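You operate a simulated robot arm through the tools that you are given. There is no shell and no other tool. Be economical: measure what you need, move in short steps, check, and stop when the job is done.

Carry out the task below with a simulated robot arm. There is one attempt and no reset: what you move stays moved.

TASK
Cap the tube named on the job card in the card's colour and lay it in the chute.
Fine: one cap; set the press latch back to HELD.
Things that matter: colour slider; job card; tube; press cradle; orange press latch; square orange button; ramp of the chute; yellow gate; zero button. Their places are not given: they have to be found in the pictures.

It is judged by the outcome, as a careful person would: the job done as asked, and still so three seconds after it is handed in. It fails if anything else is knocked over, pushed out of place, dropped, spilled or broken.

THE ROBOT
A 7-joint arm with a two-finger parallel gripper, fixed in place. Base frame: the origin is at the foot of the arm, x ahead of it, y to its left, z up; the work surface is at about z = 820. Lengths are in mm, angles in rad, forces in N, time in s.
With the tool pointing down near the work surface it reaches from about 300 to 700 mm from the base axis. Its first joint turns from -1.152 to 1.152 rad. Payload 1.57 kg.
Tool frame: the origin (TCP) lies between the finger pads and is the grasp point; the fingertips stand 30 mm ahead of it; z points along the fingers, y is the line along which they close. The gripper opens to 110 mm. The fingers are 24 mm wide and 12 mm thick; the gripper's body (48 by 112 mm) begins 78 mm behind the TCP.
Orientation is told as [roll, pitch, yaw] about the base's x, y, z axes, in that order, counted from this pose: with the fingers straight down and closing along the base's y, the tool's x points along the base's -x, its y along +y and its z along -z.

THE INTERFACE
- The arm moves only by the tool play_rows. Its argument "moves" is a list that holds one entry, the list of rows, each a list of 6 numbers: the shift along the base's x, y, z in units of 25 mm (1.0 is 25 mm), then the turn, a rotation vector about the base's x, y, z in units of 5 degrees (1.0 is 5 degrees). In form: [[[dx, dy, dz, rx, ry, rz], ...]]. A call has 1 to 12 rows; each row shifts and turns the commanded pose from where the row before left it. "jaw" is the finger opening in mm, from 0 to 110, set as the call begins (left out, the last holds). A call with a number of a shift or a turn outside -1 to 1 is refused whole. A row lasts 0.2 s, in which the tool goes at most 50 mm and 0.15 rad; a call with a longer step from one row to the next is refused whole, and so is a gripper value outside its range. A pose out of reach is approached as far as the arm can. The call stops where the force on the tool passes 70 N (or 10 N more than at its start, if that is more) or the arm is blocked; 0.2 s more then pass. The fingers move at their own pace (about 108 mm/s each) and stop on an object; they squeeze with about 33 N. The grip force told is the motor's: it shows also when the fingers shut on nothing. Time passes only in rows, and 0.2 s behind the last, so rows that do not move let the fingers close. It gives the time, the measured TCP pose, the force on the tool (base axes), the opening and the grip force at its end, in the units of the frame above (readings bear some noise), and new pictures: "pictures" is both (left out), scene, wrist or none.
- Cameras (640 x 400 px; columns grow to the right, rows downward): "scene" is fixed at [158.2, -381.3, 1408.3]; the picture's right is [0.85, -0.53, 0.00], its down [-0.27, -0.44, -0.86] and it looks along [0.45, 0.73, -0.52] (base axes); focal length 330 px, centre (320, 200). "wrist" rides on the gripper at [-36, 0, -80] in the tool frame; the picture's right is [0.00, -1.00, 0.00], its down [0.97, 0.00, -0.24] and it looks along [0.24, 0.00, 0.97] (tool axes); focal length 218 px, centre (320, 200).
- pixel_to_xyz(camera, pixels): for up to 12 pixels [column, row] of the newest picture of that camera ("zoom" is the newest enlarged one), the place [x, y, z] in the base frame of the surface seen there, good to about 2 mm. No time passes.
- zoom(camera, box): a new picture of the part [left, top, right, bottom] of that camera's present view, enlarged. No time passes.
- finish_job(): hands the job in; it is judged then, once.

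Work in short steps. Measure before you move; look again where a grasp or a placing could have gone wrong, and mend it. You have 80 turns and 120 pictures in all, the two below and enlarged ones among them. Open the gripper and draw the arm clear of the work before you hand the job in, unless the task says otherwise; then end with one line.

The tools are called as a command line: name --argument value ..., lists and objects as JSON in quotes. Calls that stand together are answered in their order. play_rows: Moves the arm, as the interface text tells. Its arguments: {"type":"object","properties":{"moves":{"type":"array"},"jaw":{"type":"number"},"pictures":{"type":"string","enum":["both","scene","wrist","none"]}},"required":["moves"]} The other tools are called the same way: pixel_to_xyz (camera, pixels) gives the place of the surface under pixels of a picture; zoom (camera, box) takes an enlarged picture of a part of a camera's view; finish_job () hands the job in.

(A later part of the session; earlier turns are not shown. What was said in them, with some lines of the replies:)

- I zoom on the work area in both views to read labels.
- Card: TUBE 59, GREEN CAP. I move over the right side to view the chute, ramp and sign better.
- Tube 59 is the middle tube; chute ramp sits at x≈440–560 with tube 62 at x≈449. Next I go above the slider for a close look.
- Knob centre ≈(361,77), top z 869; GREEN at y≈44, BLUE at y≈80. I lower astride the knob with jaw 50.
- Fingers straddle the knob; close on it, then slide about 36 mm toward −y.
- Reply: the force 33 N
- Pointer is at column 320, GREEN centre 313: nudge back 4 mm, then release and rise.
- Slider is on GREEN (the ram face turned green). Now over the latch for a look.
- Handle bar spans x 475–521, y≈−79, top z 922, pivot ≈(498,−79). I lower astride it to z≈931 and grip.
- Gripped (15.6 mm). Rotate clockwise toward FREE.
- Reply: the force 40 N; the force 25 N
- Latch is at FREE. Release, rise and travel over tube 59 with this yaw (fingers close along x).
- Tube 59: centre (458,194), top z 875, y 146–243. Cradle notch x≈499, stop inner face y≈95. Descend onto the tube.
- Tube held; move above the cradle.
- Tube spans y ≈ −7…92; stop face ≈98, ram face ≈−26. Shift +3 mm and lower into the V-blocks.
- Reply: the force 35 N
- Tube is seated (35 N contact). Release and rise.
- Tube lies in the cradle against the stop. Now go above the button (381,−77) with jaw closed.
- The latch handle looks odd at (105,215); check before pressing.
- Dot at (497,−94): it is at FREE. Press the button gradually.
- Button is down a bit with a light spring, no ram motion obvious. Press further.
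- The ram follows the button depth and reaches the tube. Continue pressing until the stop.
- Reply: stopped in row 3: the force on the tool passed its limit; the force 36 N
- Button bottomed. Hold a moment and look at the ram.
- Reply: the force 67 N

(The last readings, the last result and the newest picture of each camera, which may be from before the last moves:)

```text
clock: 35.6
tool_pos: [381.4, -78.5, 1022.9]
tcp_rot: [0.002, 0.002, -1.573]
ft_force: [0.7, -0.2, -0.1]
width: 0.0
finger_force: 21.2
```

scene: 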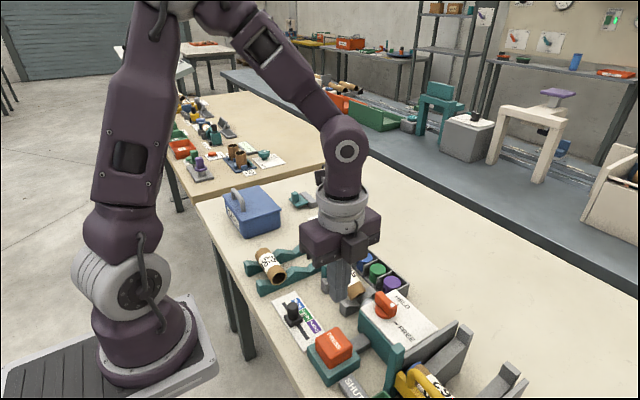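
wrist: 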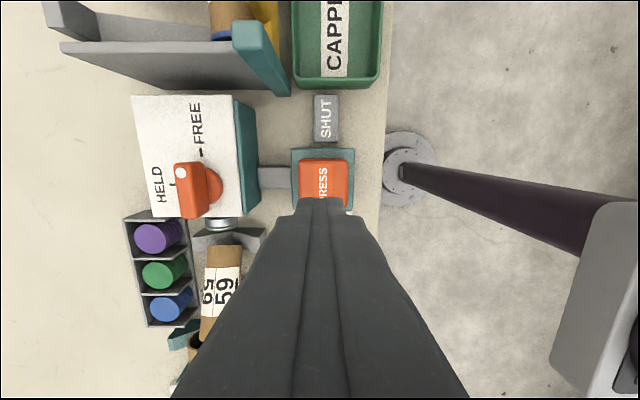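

Move above the tube to check for a cap.

play_rows --moves '[[[1, 1, 0, 0, 0, 0], [1, 1, 0, 0, 0, 0], [1, 1, 0, 0, 0, 0], [1, 1, 0, 0, 0, 0], [0.7, 1, 0, 0, 0, 0]]]' --jaw 56 --pictures "both"

zoom --camera "wrist" --box '[250, 60, 400, 250]'

zoom --camera "scene" --box '[310, 230, 430, 330]'

```text
clock: 36.8
tool_pos: [498.1, 46.3, 1023.2]
tcp_rot: [0.001, 0.0, -1.571]
ft_force: [-0.9, 0.6, 0.6]
width: 56.2
finger_force: 0.1
```

scene: 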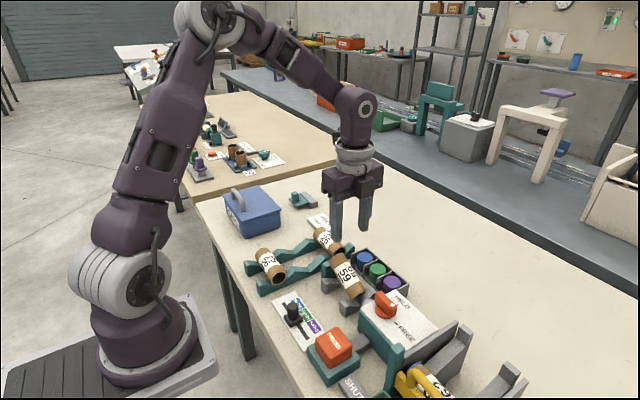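
wrist: 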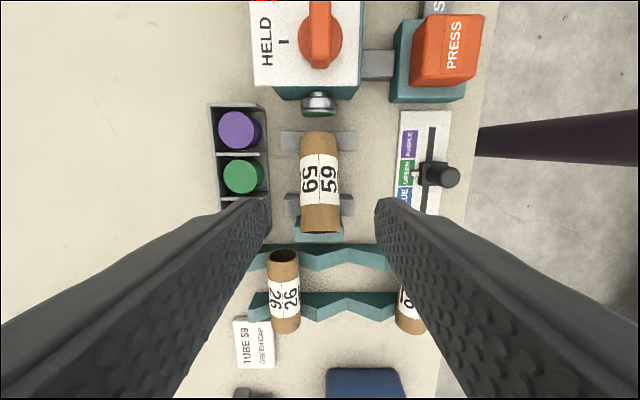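

```text
2.11 times, centred on (325, 155) of wrist
```

zoom: 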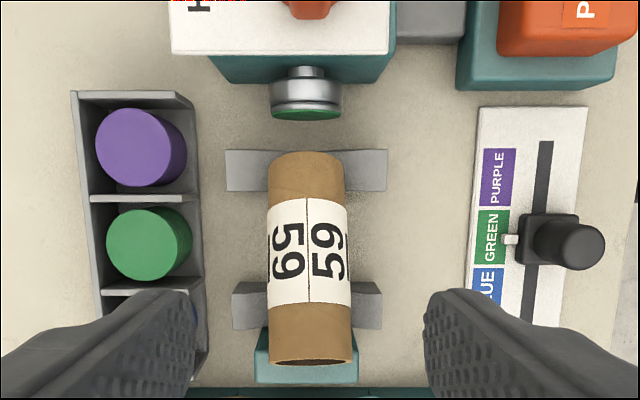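

```text
4.00 times, centred on (370, 280) of scene
```

zoom: 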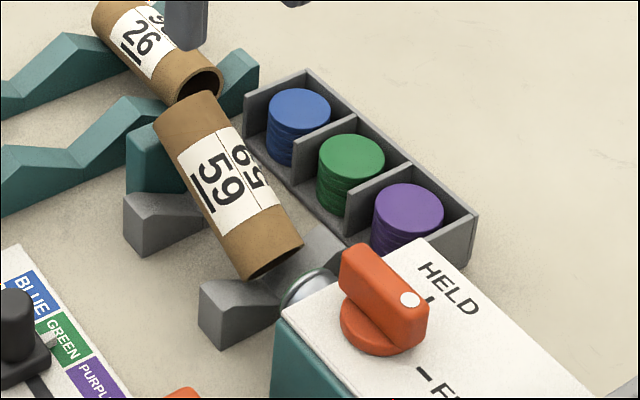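

The tube is tilted: its far end sits on top of the stop, so no cap was fitted (ram still shows green). Measure its present pose.

pixel_to_xyz --camera "wrist" --pixels '[[320, 135], [320, 155], [320, 180], [320, 205], [321, 228], [321, 232], [320, 236], [320, 115], [300, 180], [338, 180], [300, 215], [340, 215]]'

pixel_to_xyz --camera "scene" --pixels '[[347, 283], [340, 260], [352, 255], [344, 266], [383, 300], [346, 276]]'

```text
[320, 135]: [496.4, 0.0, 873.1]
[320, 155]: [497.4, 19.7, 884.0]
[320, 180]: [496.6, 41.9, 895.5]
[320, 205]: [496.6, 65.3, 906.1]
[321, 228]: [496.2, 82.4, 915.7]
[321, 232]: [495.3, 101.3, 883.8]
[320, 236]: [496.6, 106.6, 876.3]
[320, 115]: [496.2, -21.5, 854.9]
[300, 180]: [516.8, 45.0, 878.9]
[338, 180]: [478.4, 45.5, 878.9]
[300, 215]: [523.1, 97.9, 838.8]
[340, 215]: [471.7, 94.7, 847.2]
```

```text
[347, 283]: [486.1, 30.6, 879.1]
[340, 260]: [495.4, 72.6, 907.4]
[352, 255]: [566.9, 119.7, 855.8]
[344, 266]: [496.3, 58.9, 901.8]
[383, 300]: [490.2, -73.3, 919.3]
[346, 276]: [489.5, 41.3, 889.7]
```

Tube is tilted about 27° (left end up), axis centre ≈(497,50,878). I tilt the tool to match and descend astride it.

play_rows --moves '[[[0, 0, 0, 1, 0, 0], [0, 0, 0, 1, 0, 0], [0, 0, 0, 1, 0, 0], [0, 0, 0, 1, 0, 0], [0, 0, 0, 1, 0, 0], [-0.04, 0.08, 0, 0.45, 0, 0], [0, 0, -1, 0, 0, 0], [0, 0, -1, 0, 0, 0], [0, 0, -1, 0, 0, 0]]]' --pictures "both"

```text
clock: 38.8
tool_pos: [495.6, 49.9, 950.8]
tcp_rot: [0.002, 0.477, -1.573]
ft_force: [-0.7, -0.5, 0.1]
width: 55.8
finger_force: 0.0
```

scene: 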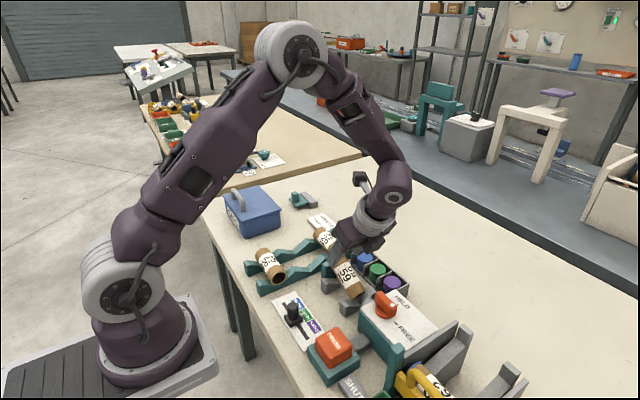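
wrist: 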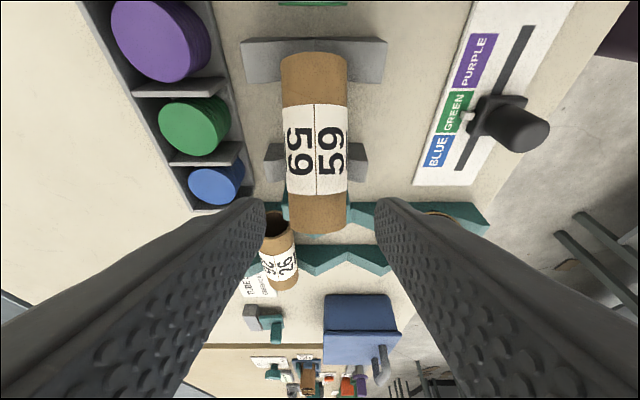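

play_rows --moves '[[[0.05, -0.06, -0.9, 0, 0, 0], [0, 0, -1, 0, 0, 0], [0, 0, -0.6, 0, 0, 0], [0, 0, -0.24, 0, 0, 0]]]' --pictures "both"

```text
clock: 39.8
tool_pos: [498.7, 46.9, 881.1]
tcp_rot: [0.002, 0.475, -1.57]
ft_force: [0.5, 0.2, 0.2]
width: 56.2
finger_force: 0.2
```

scene: 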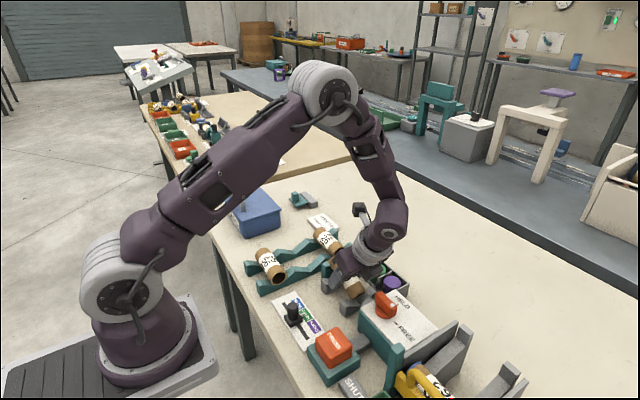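
wrist: 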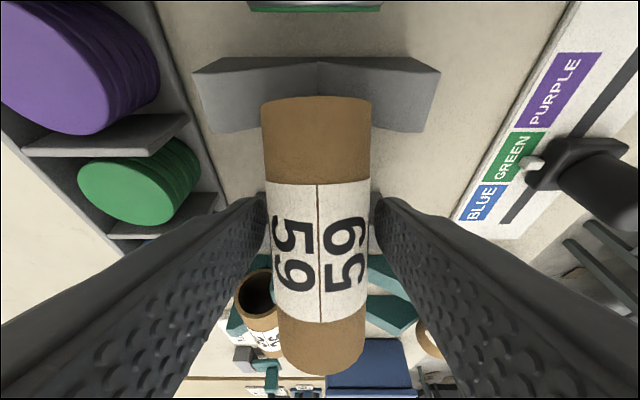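

Aligned. Close, then lift.

play_rows --moves '[[[0, 0, 0, 0, 0, 0], [0, 0, 0, 0, 0, 0], [0, 0, 0.4, 0, 0, 0], [0, 0, 1, 0, 0, 0], [0, 0, 1, 0, 0, 0]]]' --jaw 30 --pictures "none"

play_rows --moves '[[[0, 0, 0.4, -1, 0, 0], [0, 0, 0, -1, 0, 0], [0, 0, 0, -1, 0, 0], [0, 0, 0, -1, 0, 0], [0, 0, 0, -1, 0, 0], [0, 0, 0, -0.45, 0, 0]]]' --pictures "both"

```text
clock: 41.0
tool_pos: [498.6, 48.6, 943.0]
tcp_rot: [0.001, 0.478, -1.572]
ft_force: [-0.1, -0.8, -0.6]
width: 38.4
finger_force: 32.6
```

```text
clock: 42.4
tool_pos: [499.9, 48.8, 951.2]
tcp_rot: [0.001, -0.001, -1.571]
ft_force: [0.4, -0.1, 0.0]
width: 38.0
finger_force: 32.5
```

scene: 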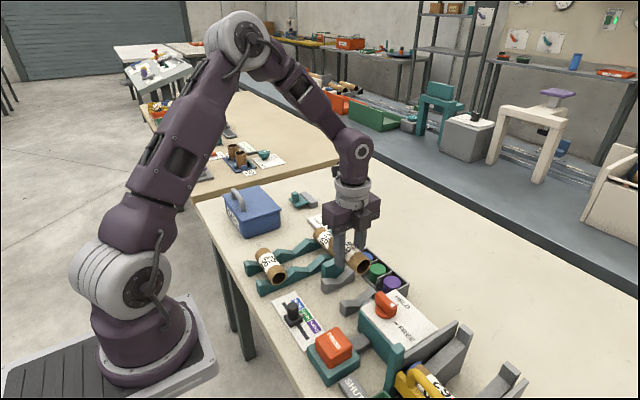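
wrist: 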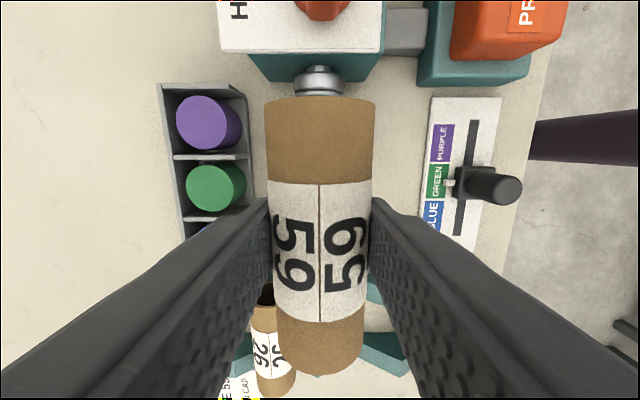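

pixel_to_xyz --camera "wrist" --pixels '[[320, 97], [320, 101], [320, 140], [320, 220], [320, 300], [320, 366], [320, 371], [320, 374], [320, 90]]'

zoom --camera "scene" --box '[300, 210, 420, 310]'

```text
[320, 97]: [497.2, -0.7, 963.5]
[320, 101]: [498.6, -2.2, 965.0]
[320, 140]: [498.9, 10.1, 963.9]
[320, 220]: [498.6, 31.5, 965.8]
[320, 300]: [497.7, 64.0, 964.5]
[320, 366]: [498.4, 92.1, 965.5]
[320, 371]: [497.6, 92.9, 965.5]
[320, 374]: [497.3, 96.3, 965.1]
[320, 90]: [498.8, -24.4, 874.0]
```

```text
4.00 times, centred on (360, 260) of scene
```

zoom: 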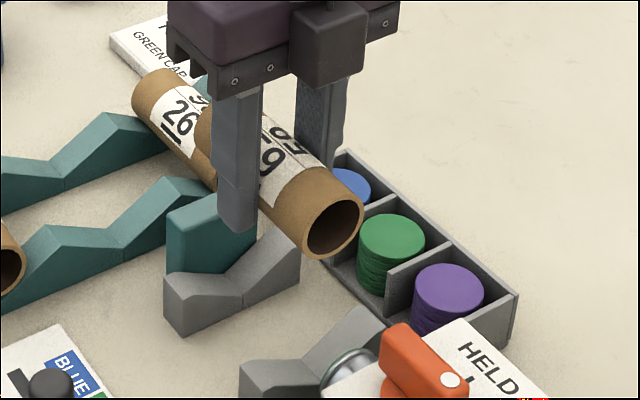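

pixel_to_xyz --camera "zoom" --pixels '[[190, 240], [190, 260], [220, 255], [180, 210], [190, 225], [190, 230], [215, 228], [215, 240], [210, 285], [330, 370], [270, 360]]'

```text
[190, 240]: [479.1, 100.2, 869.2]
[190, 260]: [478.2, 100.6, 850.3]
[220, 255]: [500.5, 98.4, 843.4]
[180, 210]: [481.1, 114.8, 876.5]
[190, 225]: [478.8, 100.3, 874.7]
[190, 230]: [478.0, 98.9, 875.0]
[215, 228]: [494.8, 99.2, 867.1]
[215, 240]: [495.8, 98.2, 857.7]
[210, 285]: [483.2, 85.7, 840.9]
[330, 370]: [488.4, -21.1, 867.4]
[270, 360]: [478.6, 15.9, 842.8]
```

Tube level, y −2…96; stop face ≈99. Shift −4 mm in y and lower, checking for contact.

play_rows --moves '[[[-0.02, -0.16, 0, 0, 0, 0], [0, 0, -1, 0, 0, 0], [0, 0, -1, 0, 0, 0], [0, 0, -0.8, 0, 0, 0], [0, 0, -0.4, 0, 0, 0], [0, 0, -0.2, 0, 0, 0], [0, 0, 0, 0, 0, 0]]]' --pictures "both"

zoom --camera "scene" --box '[300, 220, 420, 320]'

```text
clock: 44.0
tool_pos: [498.2, 43.7, 866.4]
tcp_rot: [0.001, 0.001, -1.571]
ft_force: [0.3, -0.1, 0.6]
width: 38.3
finger_force: 32.5
```

scene: 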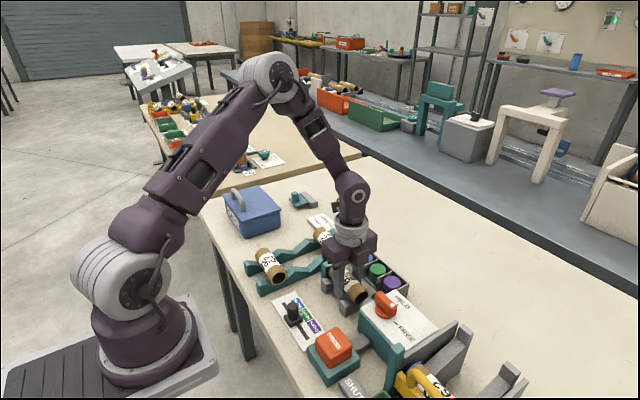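
wrist: 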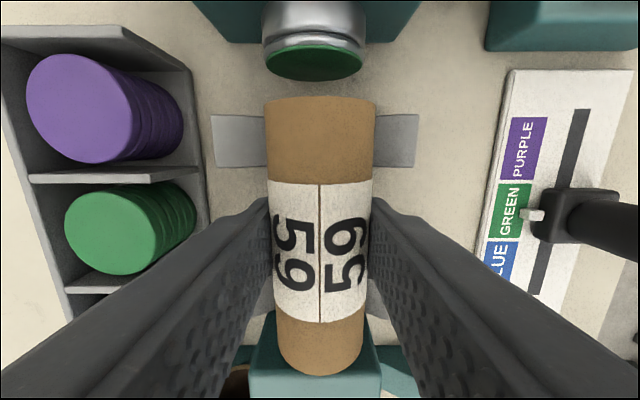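

```text
4.00 times, centred on (360, 270) of scene
```

zoom: 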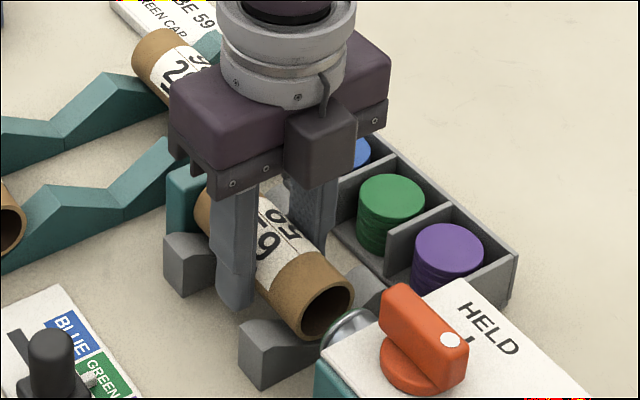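

Level, no contact yet. Lower a few more mm.

play_rows --moves '[[[0, 0, -0.12, 0, 0, 0], [0, 0, -0.1, 0, 0, 0], [0, 0, 0, 0, 0, 0]]]' --pictures "wrist"

```text
clock: 44.8
tool_pos: [499.1, 43.7, 862.2]
tcp_rot: [0.006, 0.001, -1.572]
ft_force: [5.2, -0.7, 18.8]
width: 38.0
finger_force: 33.4
```

wrist: 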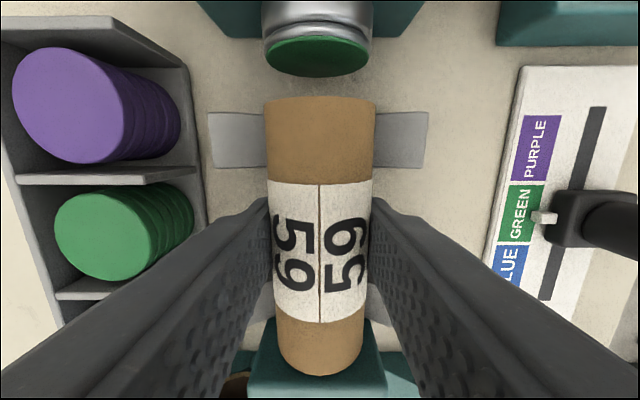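

Seated and level. Release and rise, then check.

play_rows --moves '[[[0, 0, 0, 0, 0, 0], [0, 0, 0, 0, 0, 0], [0, 0, 0.4, 0, 0, 0], [0, 0, 1, 0, 0, 0], [0, 0, 1, 0, 0, 0], [0, 0, 1, 0, 0, 0], [0, 0, 1, 0, 0, 0], [0, 0, 1, 0, 0, 0]]]' --jaw 56 --pictures "both"

pixel_to_xyz --camera "wrist" --pixels '[[320, 135], [320, 150], [320, 170], [320, 190], [320, 215]]'

zoom --camera "scene" --box '[300, 220, 420, 320]'

```text
clock: 46.6
tool_pos: [497.1, 44.2, 996.3]
tcp_rot: [0.003, 0.0, -1.571]
ft_force: [0.8, -0.1, -0.4]
width: 56.1
finger_force: 0.1
```

scene: 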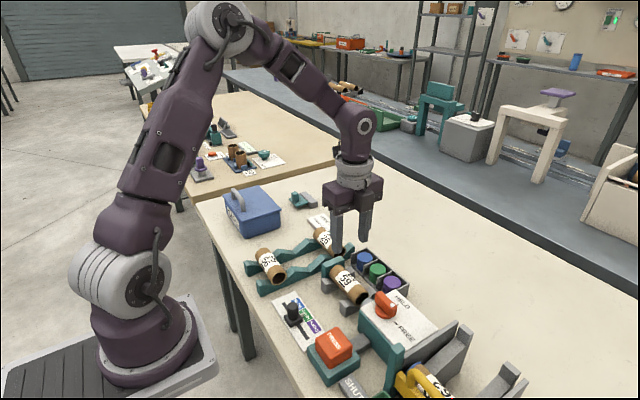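
wrist: 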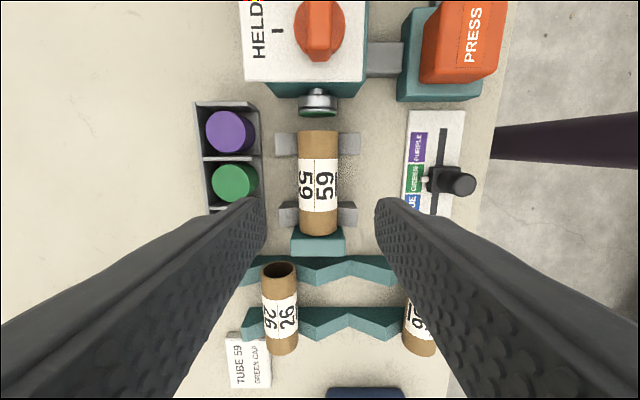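

```text
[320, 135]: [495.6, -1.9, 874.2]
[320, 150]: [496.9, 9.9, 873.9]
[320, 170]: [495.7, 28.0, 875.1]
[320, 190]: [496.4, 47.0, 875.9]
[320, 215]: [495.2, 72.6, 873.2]
```

```text
4.00 times, centred on (360, 270) of scene
```

zoom: 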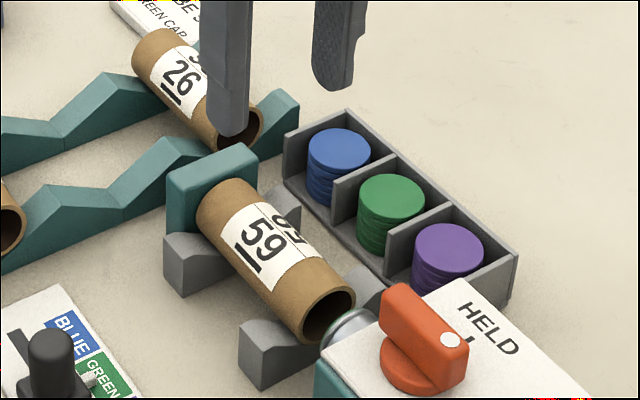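

Tube now lies level in the cradle (top z≈874 throughout). Go back to the button.

play_rows --moves '[[[-0.93, -0.97, 0, 0, 0, 0], [-0.93, -0.97, 0, 0, 0, 0], [-0.93, -0.97, 0, 0, 0, 0], [-0.93, -0.97, -0.4, 0, 0, 0], [-0.93, -0.97, -0.7, 0, 0, 0], [0, 0, -0.8, 0, 0, 0], [0, 0, -0.7, 0, 0, 0]]]' --jaw 0 --pictures "none"

play_rows --moves '[[[0, 0, -0.5, 0, 0, 0], [0, 0, -0.3, 0, 0, 0], [0, 0, -0.2, 0, 0, 0], [0, 0, -0.2, 0, 0, 0], [0, 0, -0.2, 0, 0, 0], [0, 0, -0.1, 0, 0, 0], [0, 0, -0.1, 0, 0, 0], [0, 0, 0, 0, 0, 0], [0, 0, 0, 0, 0, 0]]]' --pictures "wrist"

```text
clock: 48.2
tool_pos: [383.0, -77.2, 928.5]
tcp_rot: [0.001, 0.0, -1.572]
ft_force: [0.1, 0.0, 0.4]
width: 0.0
finger_force: 21.4
```

```text
clock: 50.2
tool_pos: [383.0, -77.2, 892.0]
tcp_rot: [0.003, 0.0, -1.573]
ft_force: [-2.6, -2.7, 8.1]
width: 0.0
finger_force: 21.6
```

wrist: 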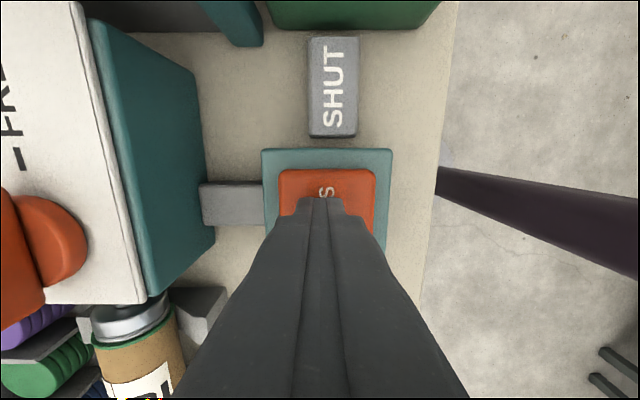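

A green rim is on the tube. Push the final few mm to the bottom, then rise and check.

play_rows --moves '[[[0, 0, -0.1, 0, 0, 0], [0, 0, -0.1, 0, 0, 0], [0, 0, 0, 0, 0, 0], [0, 0, 0, 0, 0, 0]]]' --pictures "wrist"

play_rows --moves '[[[0, 0, 0.5, 0, 0, 0], [0, 0, 1, 0, 0, 0], [0, 0, 1, 0, 0, 0], [0, 0, 1, 0, 0, 0], [0, 0, 1, 0, 0, 0]]]' --pictures "none"

play_rows --moves '[[[1, 0.96, 0, 0, 0, 0], [1, 0.96, 0, 0, 0, 0], [1, 0.96, 0, 0, 0, 0], [1, 0.96, 0, 0, 0, 0], [0.56, 0.96, 0, 0, 0, 0]]]' --jaw 56 --pictures "both"

zoom --camera "wrist" --box '[230, 60, 400, 250]'

zoom --camera "scene" --box '[300, 220, 420, 320]'

```text
clock: 50.9
tool_pos: [382.3, -77.0, 887.6]
tcp_rot: [0.007, 0.002, -1.573]
ft_force: [-7.1, 0.2, 28.7]
width: 0.1
finger_force: 21.6
stopped in row 3: the force on the tool passed its limit (the readings are from after the stop); the commanded pose is now the measured one
```

wrist: 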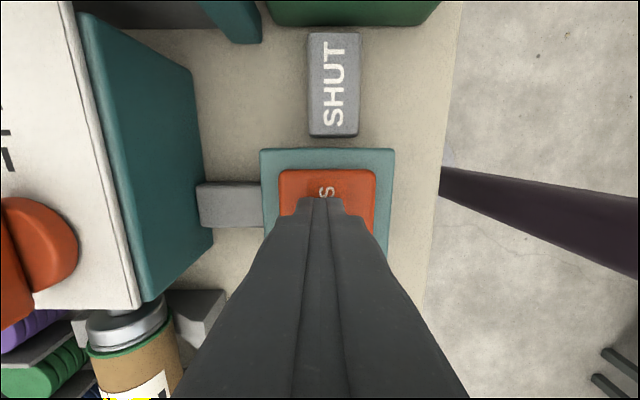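

```text
clock: 52.1
tool_pos: [383.5, -76.3, 999.2]
tcp_rot: [0.005, -0.001, -1.573]
ft_force: [-0.7, -0.2, 0.3]
width: 0.0
finger_force: 21.6
```

```text
clock: 53.3
tool_pos: [498.2, 43.3, 998.2]
tcp_rot: [0.005, 0.001, -1.571]
ft_force: [0.3, 0.5, 0.1]
width: 56.1
finger_force: 0.0
```

scene: 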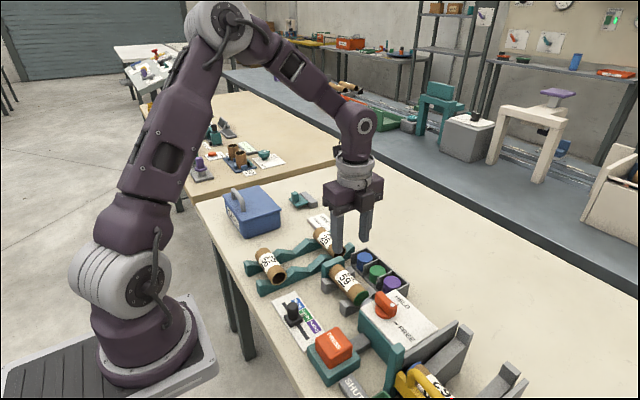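
wrist: 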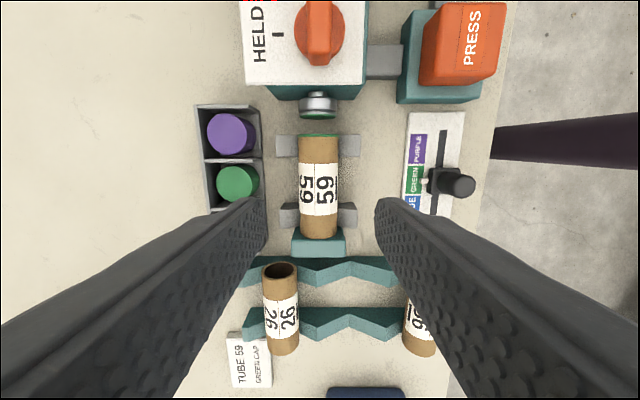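

```text
2.11 times, centred on (315, 155) of wrist
```

zoom: 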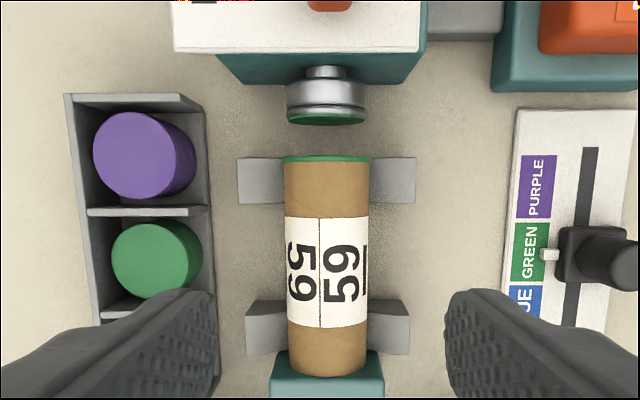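

```text
4.00 times, centred on (360, 270) of scene
```

zoom: 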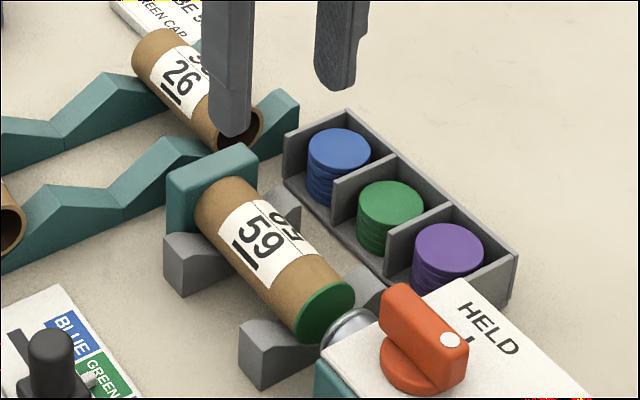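

Green cap fitted, one only. Pick the tube up (centre ≈(497,49)).

play_rows --moves '[[[-0.04, 0.2, -0.8, 0, 0, 0], [0, 0, -1, 0, 0, 0], [0, 0, -1, 0, 0, 0], [0, 0, -1, 0, 0, 0], [0, 0, -1, 0, 0, 0], [0, 0, -0.8, 0, 0, 0]]]' --pictures "wrist"

play_rows --moves '[[[0, 0, 0, 0, 0, 0], [0, 0, 0, 0, 0, 0], [0, 0, 0, 0, 0, 0]]]' --jaw 30 --pictures "none"

play_rows --moves '[[[0, -0.1, 0.5, 0, 0, 0], [0, 0, 1, 0, 0, 0], [0, 0, 1, 0, 0, 0], [0, 0, 1, 0, 0, 0], [0, 0, 1, 0, 0, 0], [0, 0, 1, 0, 0, 0], [0, 0, 1, 0, 0, 0]]]' --pictures "both"

```text
clock: 54.7
tool_pos: [497.4, 46.3, 861.8]
tcp_rot: [0.007, -0.001, -1.573]
ft_force: [-0.1, -1.1, -0.4]
width: 55.8
finger_force: 0.1
```

wrist: 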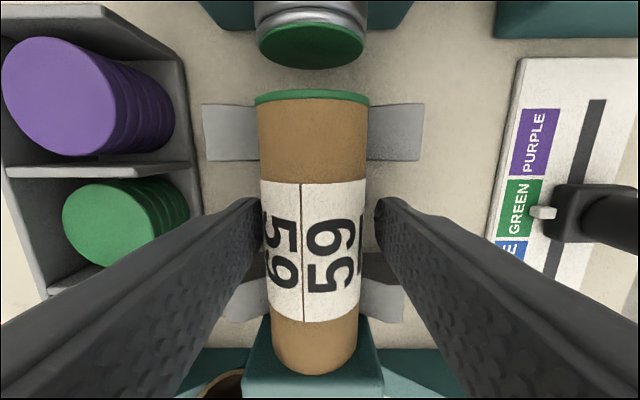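

```text
clock: 55.5
tool_pos: [497.0, 46.6, 861.9]
tcp_rot: [0.007, -0.001, -1.572]
ft_force: [1.9, -0.8, 2.4]
width: 38.4
finger_force: 33.2
```

```text
clock: 57.1
tool_pos: [497.0, 44.5, 1021.4]
tcp_rot: [0.004, -0.001, -1.572]
ft_force: [0.0, 0.4, 0.6]
width: 38.4
finger_force: 33.1
```

scene: 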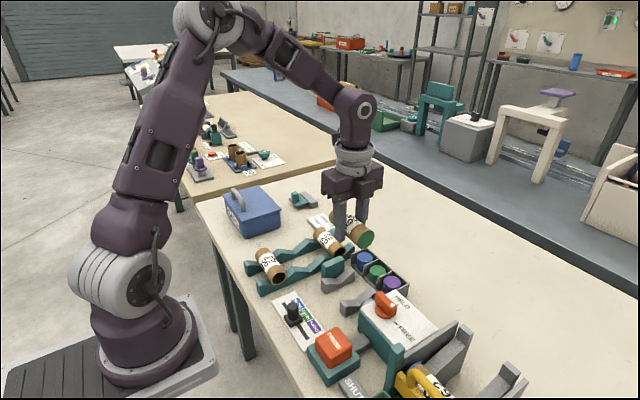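
wrist: 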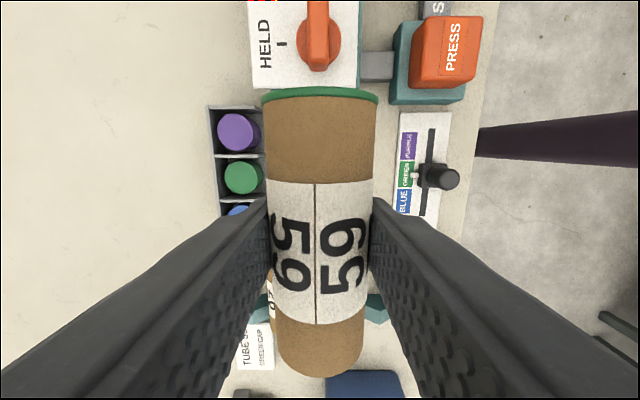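

Carry the tube over the chute ramp at safe height.

play_rows --moves '[[[0.08, -0.97, 0, 0, 0, 0], [0.08, -0.97, 0, 0, 0, 0], [0.08, -0.97, 0, 0, 0, 0], [0.08, -0.97, 0, 0, 0, 0], [0.08, -0.97, 0, 0, 0, 0], [0.08, -0.97, 0, 0, 0, 0], [0.08, -0.97, 0, 0, 0, 0], [0.08, -0.97, 0, 0, 0, 0], [0.08, -0.97, 0, 0, 0, 0], [0.08, -0.97, 0, 0, 0, 0], [0.08, -0.97, 0, 0, 0, 0], [0.08, -0.97, 0, 0, 0, 0]]]' --pictures "both"

pixel_to_xyz --camera "wrist" --pixels '[[320, 87], [320, 92], [320, 100], [320, 220], [320, 368], [320, 372], [320, 376]]'

```text
clock: 59.7
tool_pos: [518.8, -245.4, 1022.4]
tcp_rot: [0.005, 0.0, -1.573]
ft_force: [0.8, 0.5, -1.0]
width: 38.3
finger_force: 33.5
```

scene: 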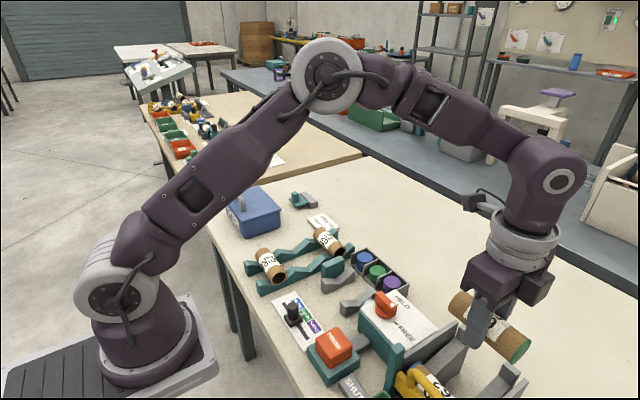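
wrist: 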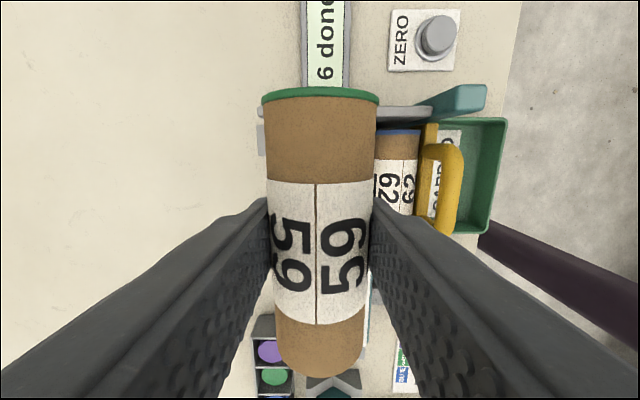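

```text
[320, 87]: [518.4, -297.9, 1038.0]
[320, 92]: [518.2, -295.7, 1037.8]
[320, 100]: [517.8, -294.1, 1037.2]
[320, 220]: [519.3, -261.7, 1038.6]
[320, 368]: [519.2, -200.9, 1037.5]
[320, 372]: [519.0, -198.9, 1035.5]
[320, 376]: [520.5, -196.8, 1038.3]
```

Counter reads 6 (one capping). Tube centre y≈−247 matches the chute centre. Lower to just above the ramp at x≈512.

play_rows --moves '[[[-0.14, -0.02, -0.5, 0, 0, 0], [-0.14, 0, -1, 0, 0, 0], [0, 0, -1, 0, 0, 0], [0, 0, -0.7, 0, 0, 0], [0, 0, -0.3, 0, 0, 0]]]' --pictures "both"

```text
clock: 60.9
tool_pos: [513.7, -245.5, 933.3]
tcp_rot: [0.005, 0.001, -1.573]
ft_force: [0.3, -0.8, -1.0]
width: 38.3
finger_force: 32.7
```

scene: 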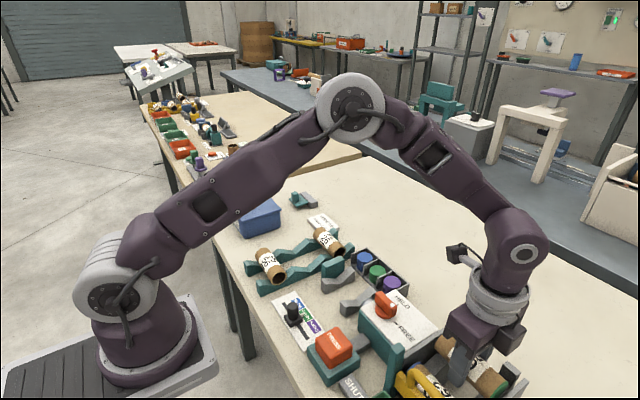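
wrist: 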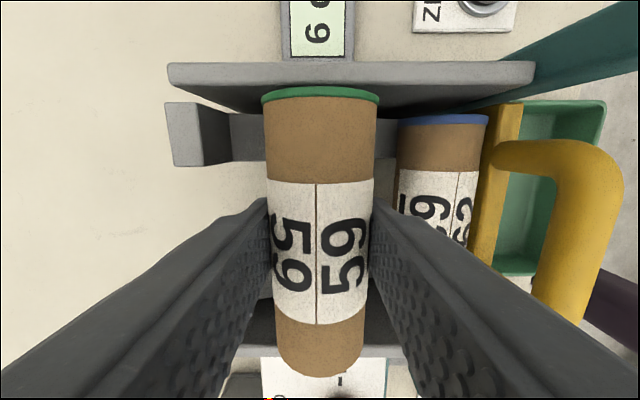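

Tube is entering between the walls. Lower in small steps until contact.

play_rows --moves '[[[0, 0, -0.25, 0, 0, 0], [0, 0, -0.2, 0, 0, 0], [0, 0, -0.12, 0, 0, 0], [0, 0, 0, 0, 0, 0]]]' --pictures "wrist"

```text
clock: 61.9
tool_pos: [512.3, -246.3, 919.1]
tcp_rot: [0.004, -0.001, -1.573]
ft_force: [-0.9, -0.6, -0.6]
width: 38.3
finger_force: 33.0
```

wrist: 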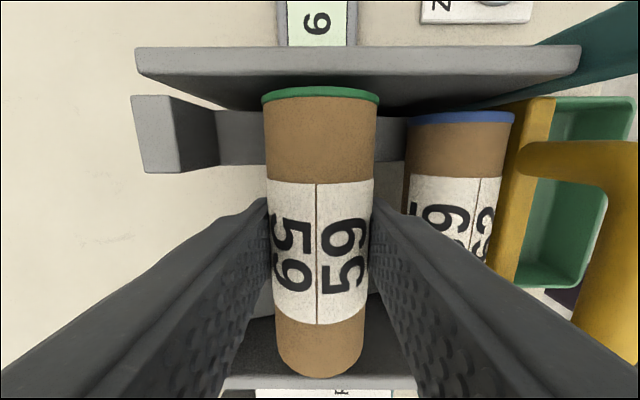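

play_rows --moves '[[[0, 0, -0.1, 0, 0, 0], [0, 0, -0.1, 0, 0, 0], [0, 0, -0.06, 0, 0, 0], [0, 0, 0, 0, 0, 0]]]' --pictures "wrist"

```text
clock: 62.9
tool_pos: [511.9, -246.1, 915.8]
tcp_rot: [0.005, -0.002, -1.573]
ft_force: [-11.3, 1.7, 36.8]
width: 38.1
finger_force: 32.8
```

wrist: 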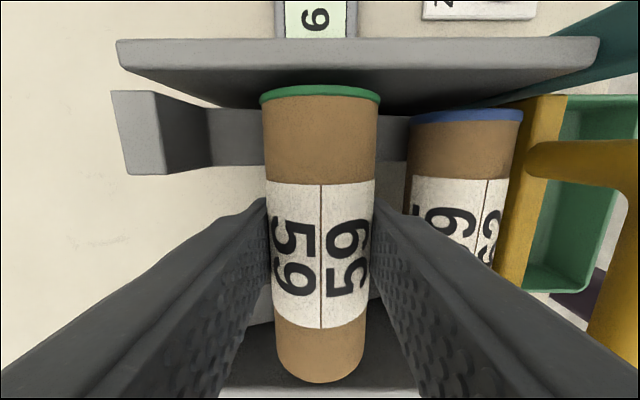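

Resting on the ramp (37 N). Open to 48 and rise straight up.

play_rows --moves '[[[0, 0, 0.06, 0, 0, 0], [0, 0, 0, 0, 0, 0], [0, 0, 0.3, 0, 0, 0], [0, 0, 0.5, 0, 0, 0], [0, 0, 0.8, 0, 0, 0], [0, 0, 1, 0, 0, 0], [0, 0, 1, 0, 0, 0], [0, 0, 1, 0, 0, 0]]]' --jaw 48 --pictures "both"

zoom --camera "wrist" --box '[220, 60, 520, 300]'

```text
clock: 64.7
tool_pos: [513.2, -244.8, 1030.4]
tcp_rot: [0.006, 0.0, -1.573]
ft_force: [0.4, -0.3, 0.7]
width: 47.9
finger_force: 0.0
```

scene: 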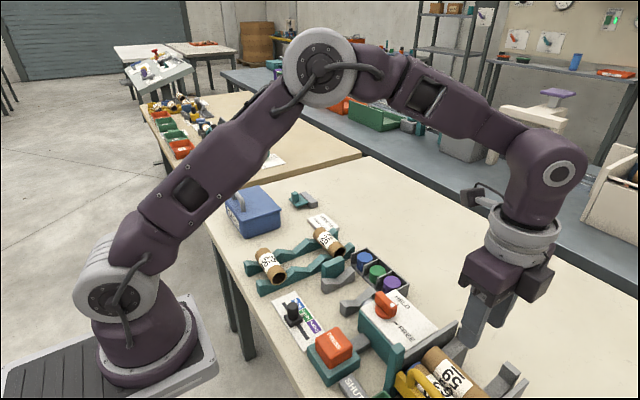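
wrist: 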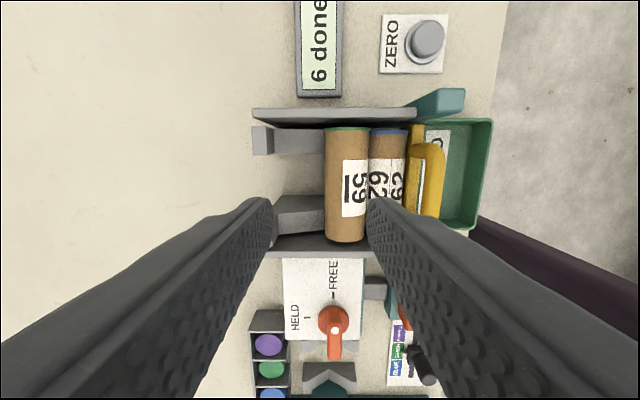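

```text
1.67 times, centred on (370, 180) of wrist
```

zoom: 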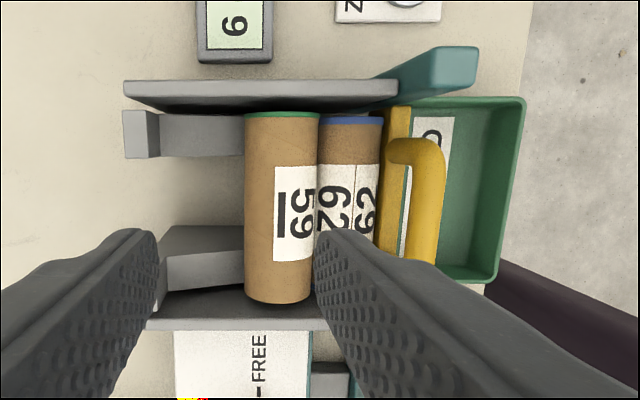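

Check how tube 59 lies next to tube 62.

pixel_to_xyz --camera "wrist" --pixels '[[346, 150], [346, 180], [346, 230], [330, 150], [362, 150], [388, 150], [380, 150], [428, 150], [346, 131], [346, 240], [390, 132]]'

zoom --camera "scene" --box '[380, 320, 540, 400]'

```text
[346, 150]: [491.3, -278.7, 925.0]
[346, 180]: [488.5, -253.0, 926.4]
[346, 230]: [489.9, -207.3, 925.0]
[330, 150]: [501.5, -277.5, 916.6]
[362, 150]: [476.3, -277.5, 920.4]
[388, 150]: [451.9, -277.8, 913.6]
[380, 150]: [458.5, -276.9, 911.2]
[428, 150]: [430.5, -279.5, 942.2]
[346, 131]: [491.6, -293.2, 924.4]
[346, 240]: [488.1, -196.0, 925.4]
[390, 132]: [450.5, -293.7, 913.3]
```

```text
4.00 times, centred on (460, 360) of scene
```

zoom: 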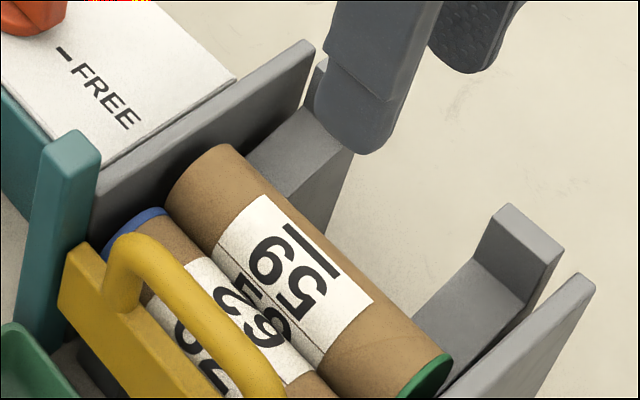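

Tube 59 rests level beside 62 behind the gate. Now return to the latch (498,−79).

play_rows --moves '[[[-0.08, 0.95, 0, 0, 0, 0], [-0.08, 0.95, 0, 0, 0, 0], [-0.08, 0.95, 0, 0, 0, 0], [-0.08, 0.95, 0, 0, 0, 0], [-0.08, 0.95, 0, 0, 0, 0], [-0.08, 0.95, 0, 0, 0, 0], [-0.08, 0.94, 0, 0, 0, 0], [-0.02, 0, -0.6, 0, 0, 0]]]' --jaw 50 --pictures "wrist"

pixel_to_xyz --camera "wrist" --pixels '[[320, 150], [320, 170], [320, 190], [320, 210]]'

```text
clock: 66.5
tool_pos: [498.5, -79.1, 1015.3]
tcp_rot: [0.006, 0.001, -1.571]
ft_force: [-0.3, -0.2, 0.6]
width: 49.8
finger_force: 0.1
```

wrist: 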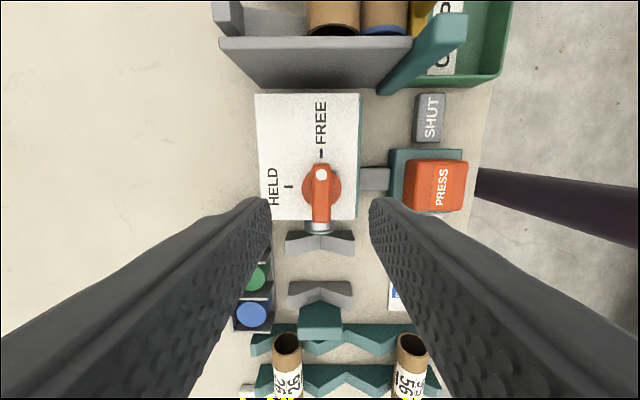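

```text
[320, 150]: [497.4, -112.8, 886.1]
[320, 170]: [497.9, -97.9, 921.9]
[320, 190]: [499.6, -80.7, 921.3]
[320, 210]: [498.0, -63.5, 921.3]
```

Handle is centred. Descend to z≈931, grip, and turn back +90°.

play_rows --moves '[[[0, 0, -1, 0, 0, 0], [0, 0, -1, 0, 0, 0], [0, 0, -0.9, 0, 0, 0], [0, 0, -0.46, 0, 0, 0]]]' --pictures "wrist"

play_rows --moves '[[[0, 0, 0, 0, 0, 0], [0, 0, 0, 0, 0, 0]]]' --jaw 5 --pictures "none"

play_rows --moves '[[[0, 0, 0, 0, 0, 1], [0, 0, 0, 0, 0, 1], [0, 0, 0, 0, 0, 1], [0, 0, 0, 0, 0, 1], [0, 0, 0, 0, 0, 1], [0, 0, 0, 0, 0, 1], [0, 0, 0, 0, 0, 1], [0, 0, 0, 0, 0, 1], [0, 0, 0, 0, 0, 1]]]' --pictures "none"

play_rows --moves '[[[0, 0, 0, 0, 0, 1], [0, 0, 0, 0, 0, 1], [0, 0, 0, 0, 0, 1], [0, 0, 0, 0, 0, 1], [0, 0, 0, 0, 0, 1], [0, 0, 0, 0, 0, 1], [0, 0, 0, 0, 0, 1], [0, 0, 0, 0, 0, 1], [0, 0, 0, 0, 0, 1]]]' --pictures "wrist"

```text
clock: 67.5
tool_pos: [497.8, -78.4, 929.6]
tcp_rot: [0.006, 0.0, -1.572]
ft_force: [-0.6, -0.5, 0.2]
width: 50.2
finger_force: 0.0
```

wrist: 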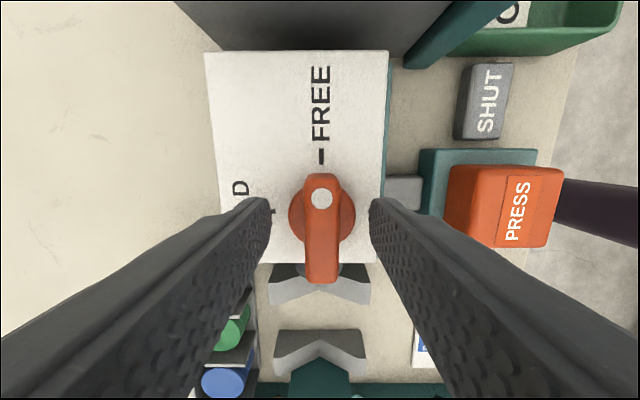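

```text
clock: 68.1
tool_pos: [497.1, -78.7, 929.2]
tcp_rot: [0.003, -0.002, -1.574]
ft_force: [-6.2, -0.8, 0.0]
width: 15.8
finger_force: 31.7
```

```text
clock: 70.1
tool_pos: [499.3, -78.2, 932.0]
tcp_rot: [0.009, -0.002, -0.784]
ft_force: [6.6, 21.6, -7.1]
width: 16.1
finger_force: 31.8
```

```text
clock: 72.1
tool_pos: [499.6, -76.1, 932.1]
tcp_rot: [0.01, -0.004, 0.002]
ft_force: [23.1, 39.8, 12.6]
width: 16.0
finger_force: 31.7
```

wrist: 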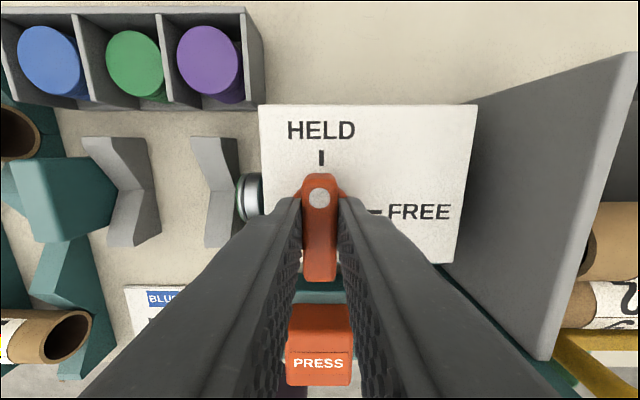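

Latch is back at HELD. Release, rise and draw clear, then verify everything.

play_rows --moves '[[[0, 0, 0, 0, 0, 0], [0, 0, 0, 0, 0, 0], [0, 0, 0.6, 0, 0, 0], [0, 0, 1, 0, 0, 0], [0, 0, 1, 0, 0, 0], [0, 0, 1, 0, 0, 0], [-0.6, 0, 1, 0, 0, 0], [-1, 0, 1, 0, 0, 0], [-1, 0, 1, 0, 0, 0], [-1, 0, 1, 0, 0, 0], [-1, 0, 1, 0, 0, 0]]]' --jaw 60 --pictures "both"

zoom --camera "wrist" --box '[100, 0, 500, 250]'

```text
clock: 74.5
tool_pos: [384.2, -77.8, 1148.0]
tcp_rot: [0.005, 0.0, -0.003]
ft_force: [0.2, -0.4, 0.0]
width: 60.1
finger_force: 0.0
```

scene: 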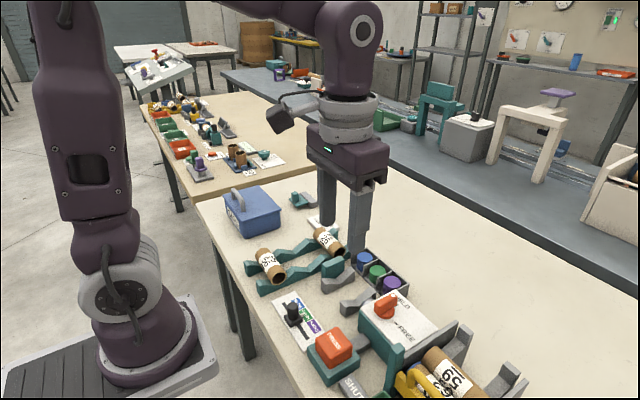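
wrist: 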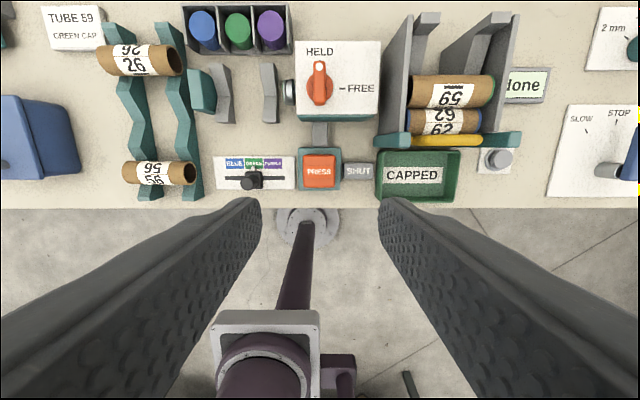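

```text
1.60 times, centred on (300, 125) of wrist
```

zoom: 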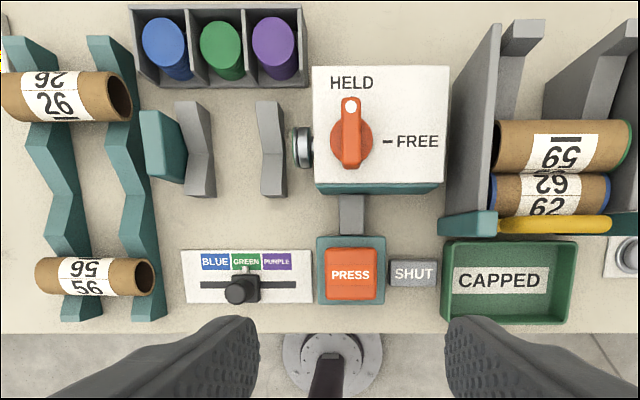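

Everything is in place: tube 59 with its green cap is in the chute, the latch is at HELD, and the gate is shut. Handing in.

finish_job

```text
The job is handed in.
```

Tube 59 has one green cap and lies in the chute behind the shut gate. The press latch is back at HELD. The first press fitted no cap because the tube sat tilted on the stop, so I reseated it and pressed again.
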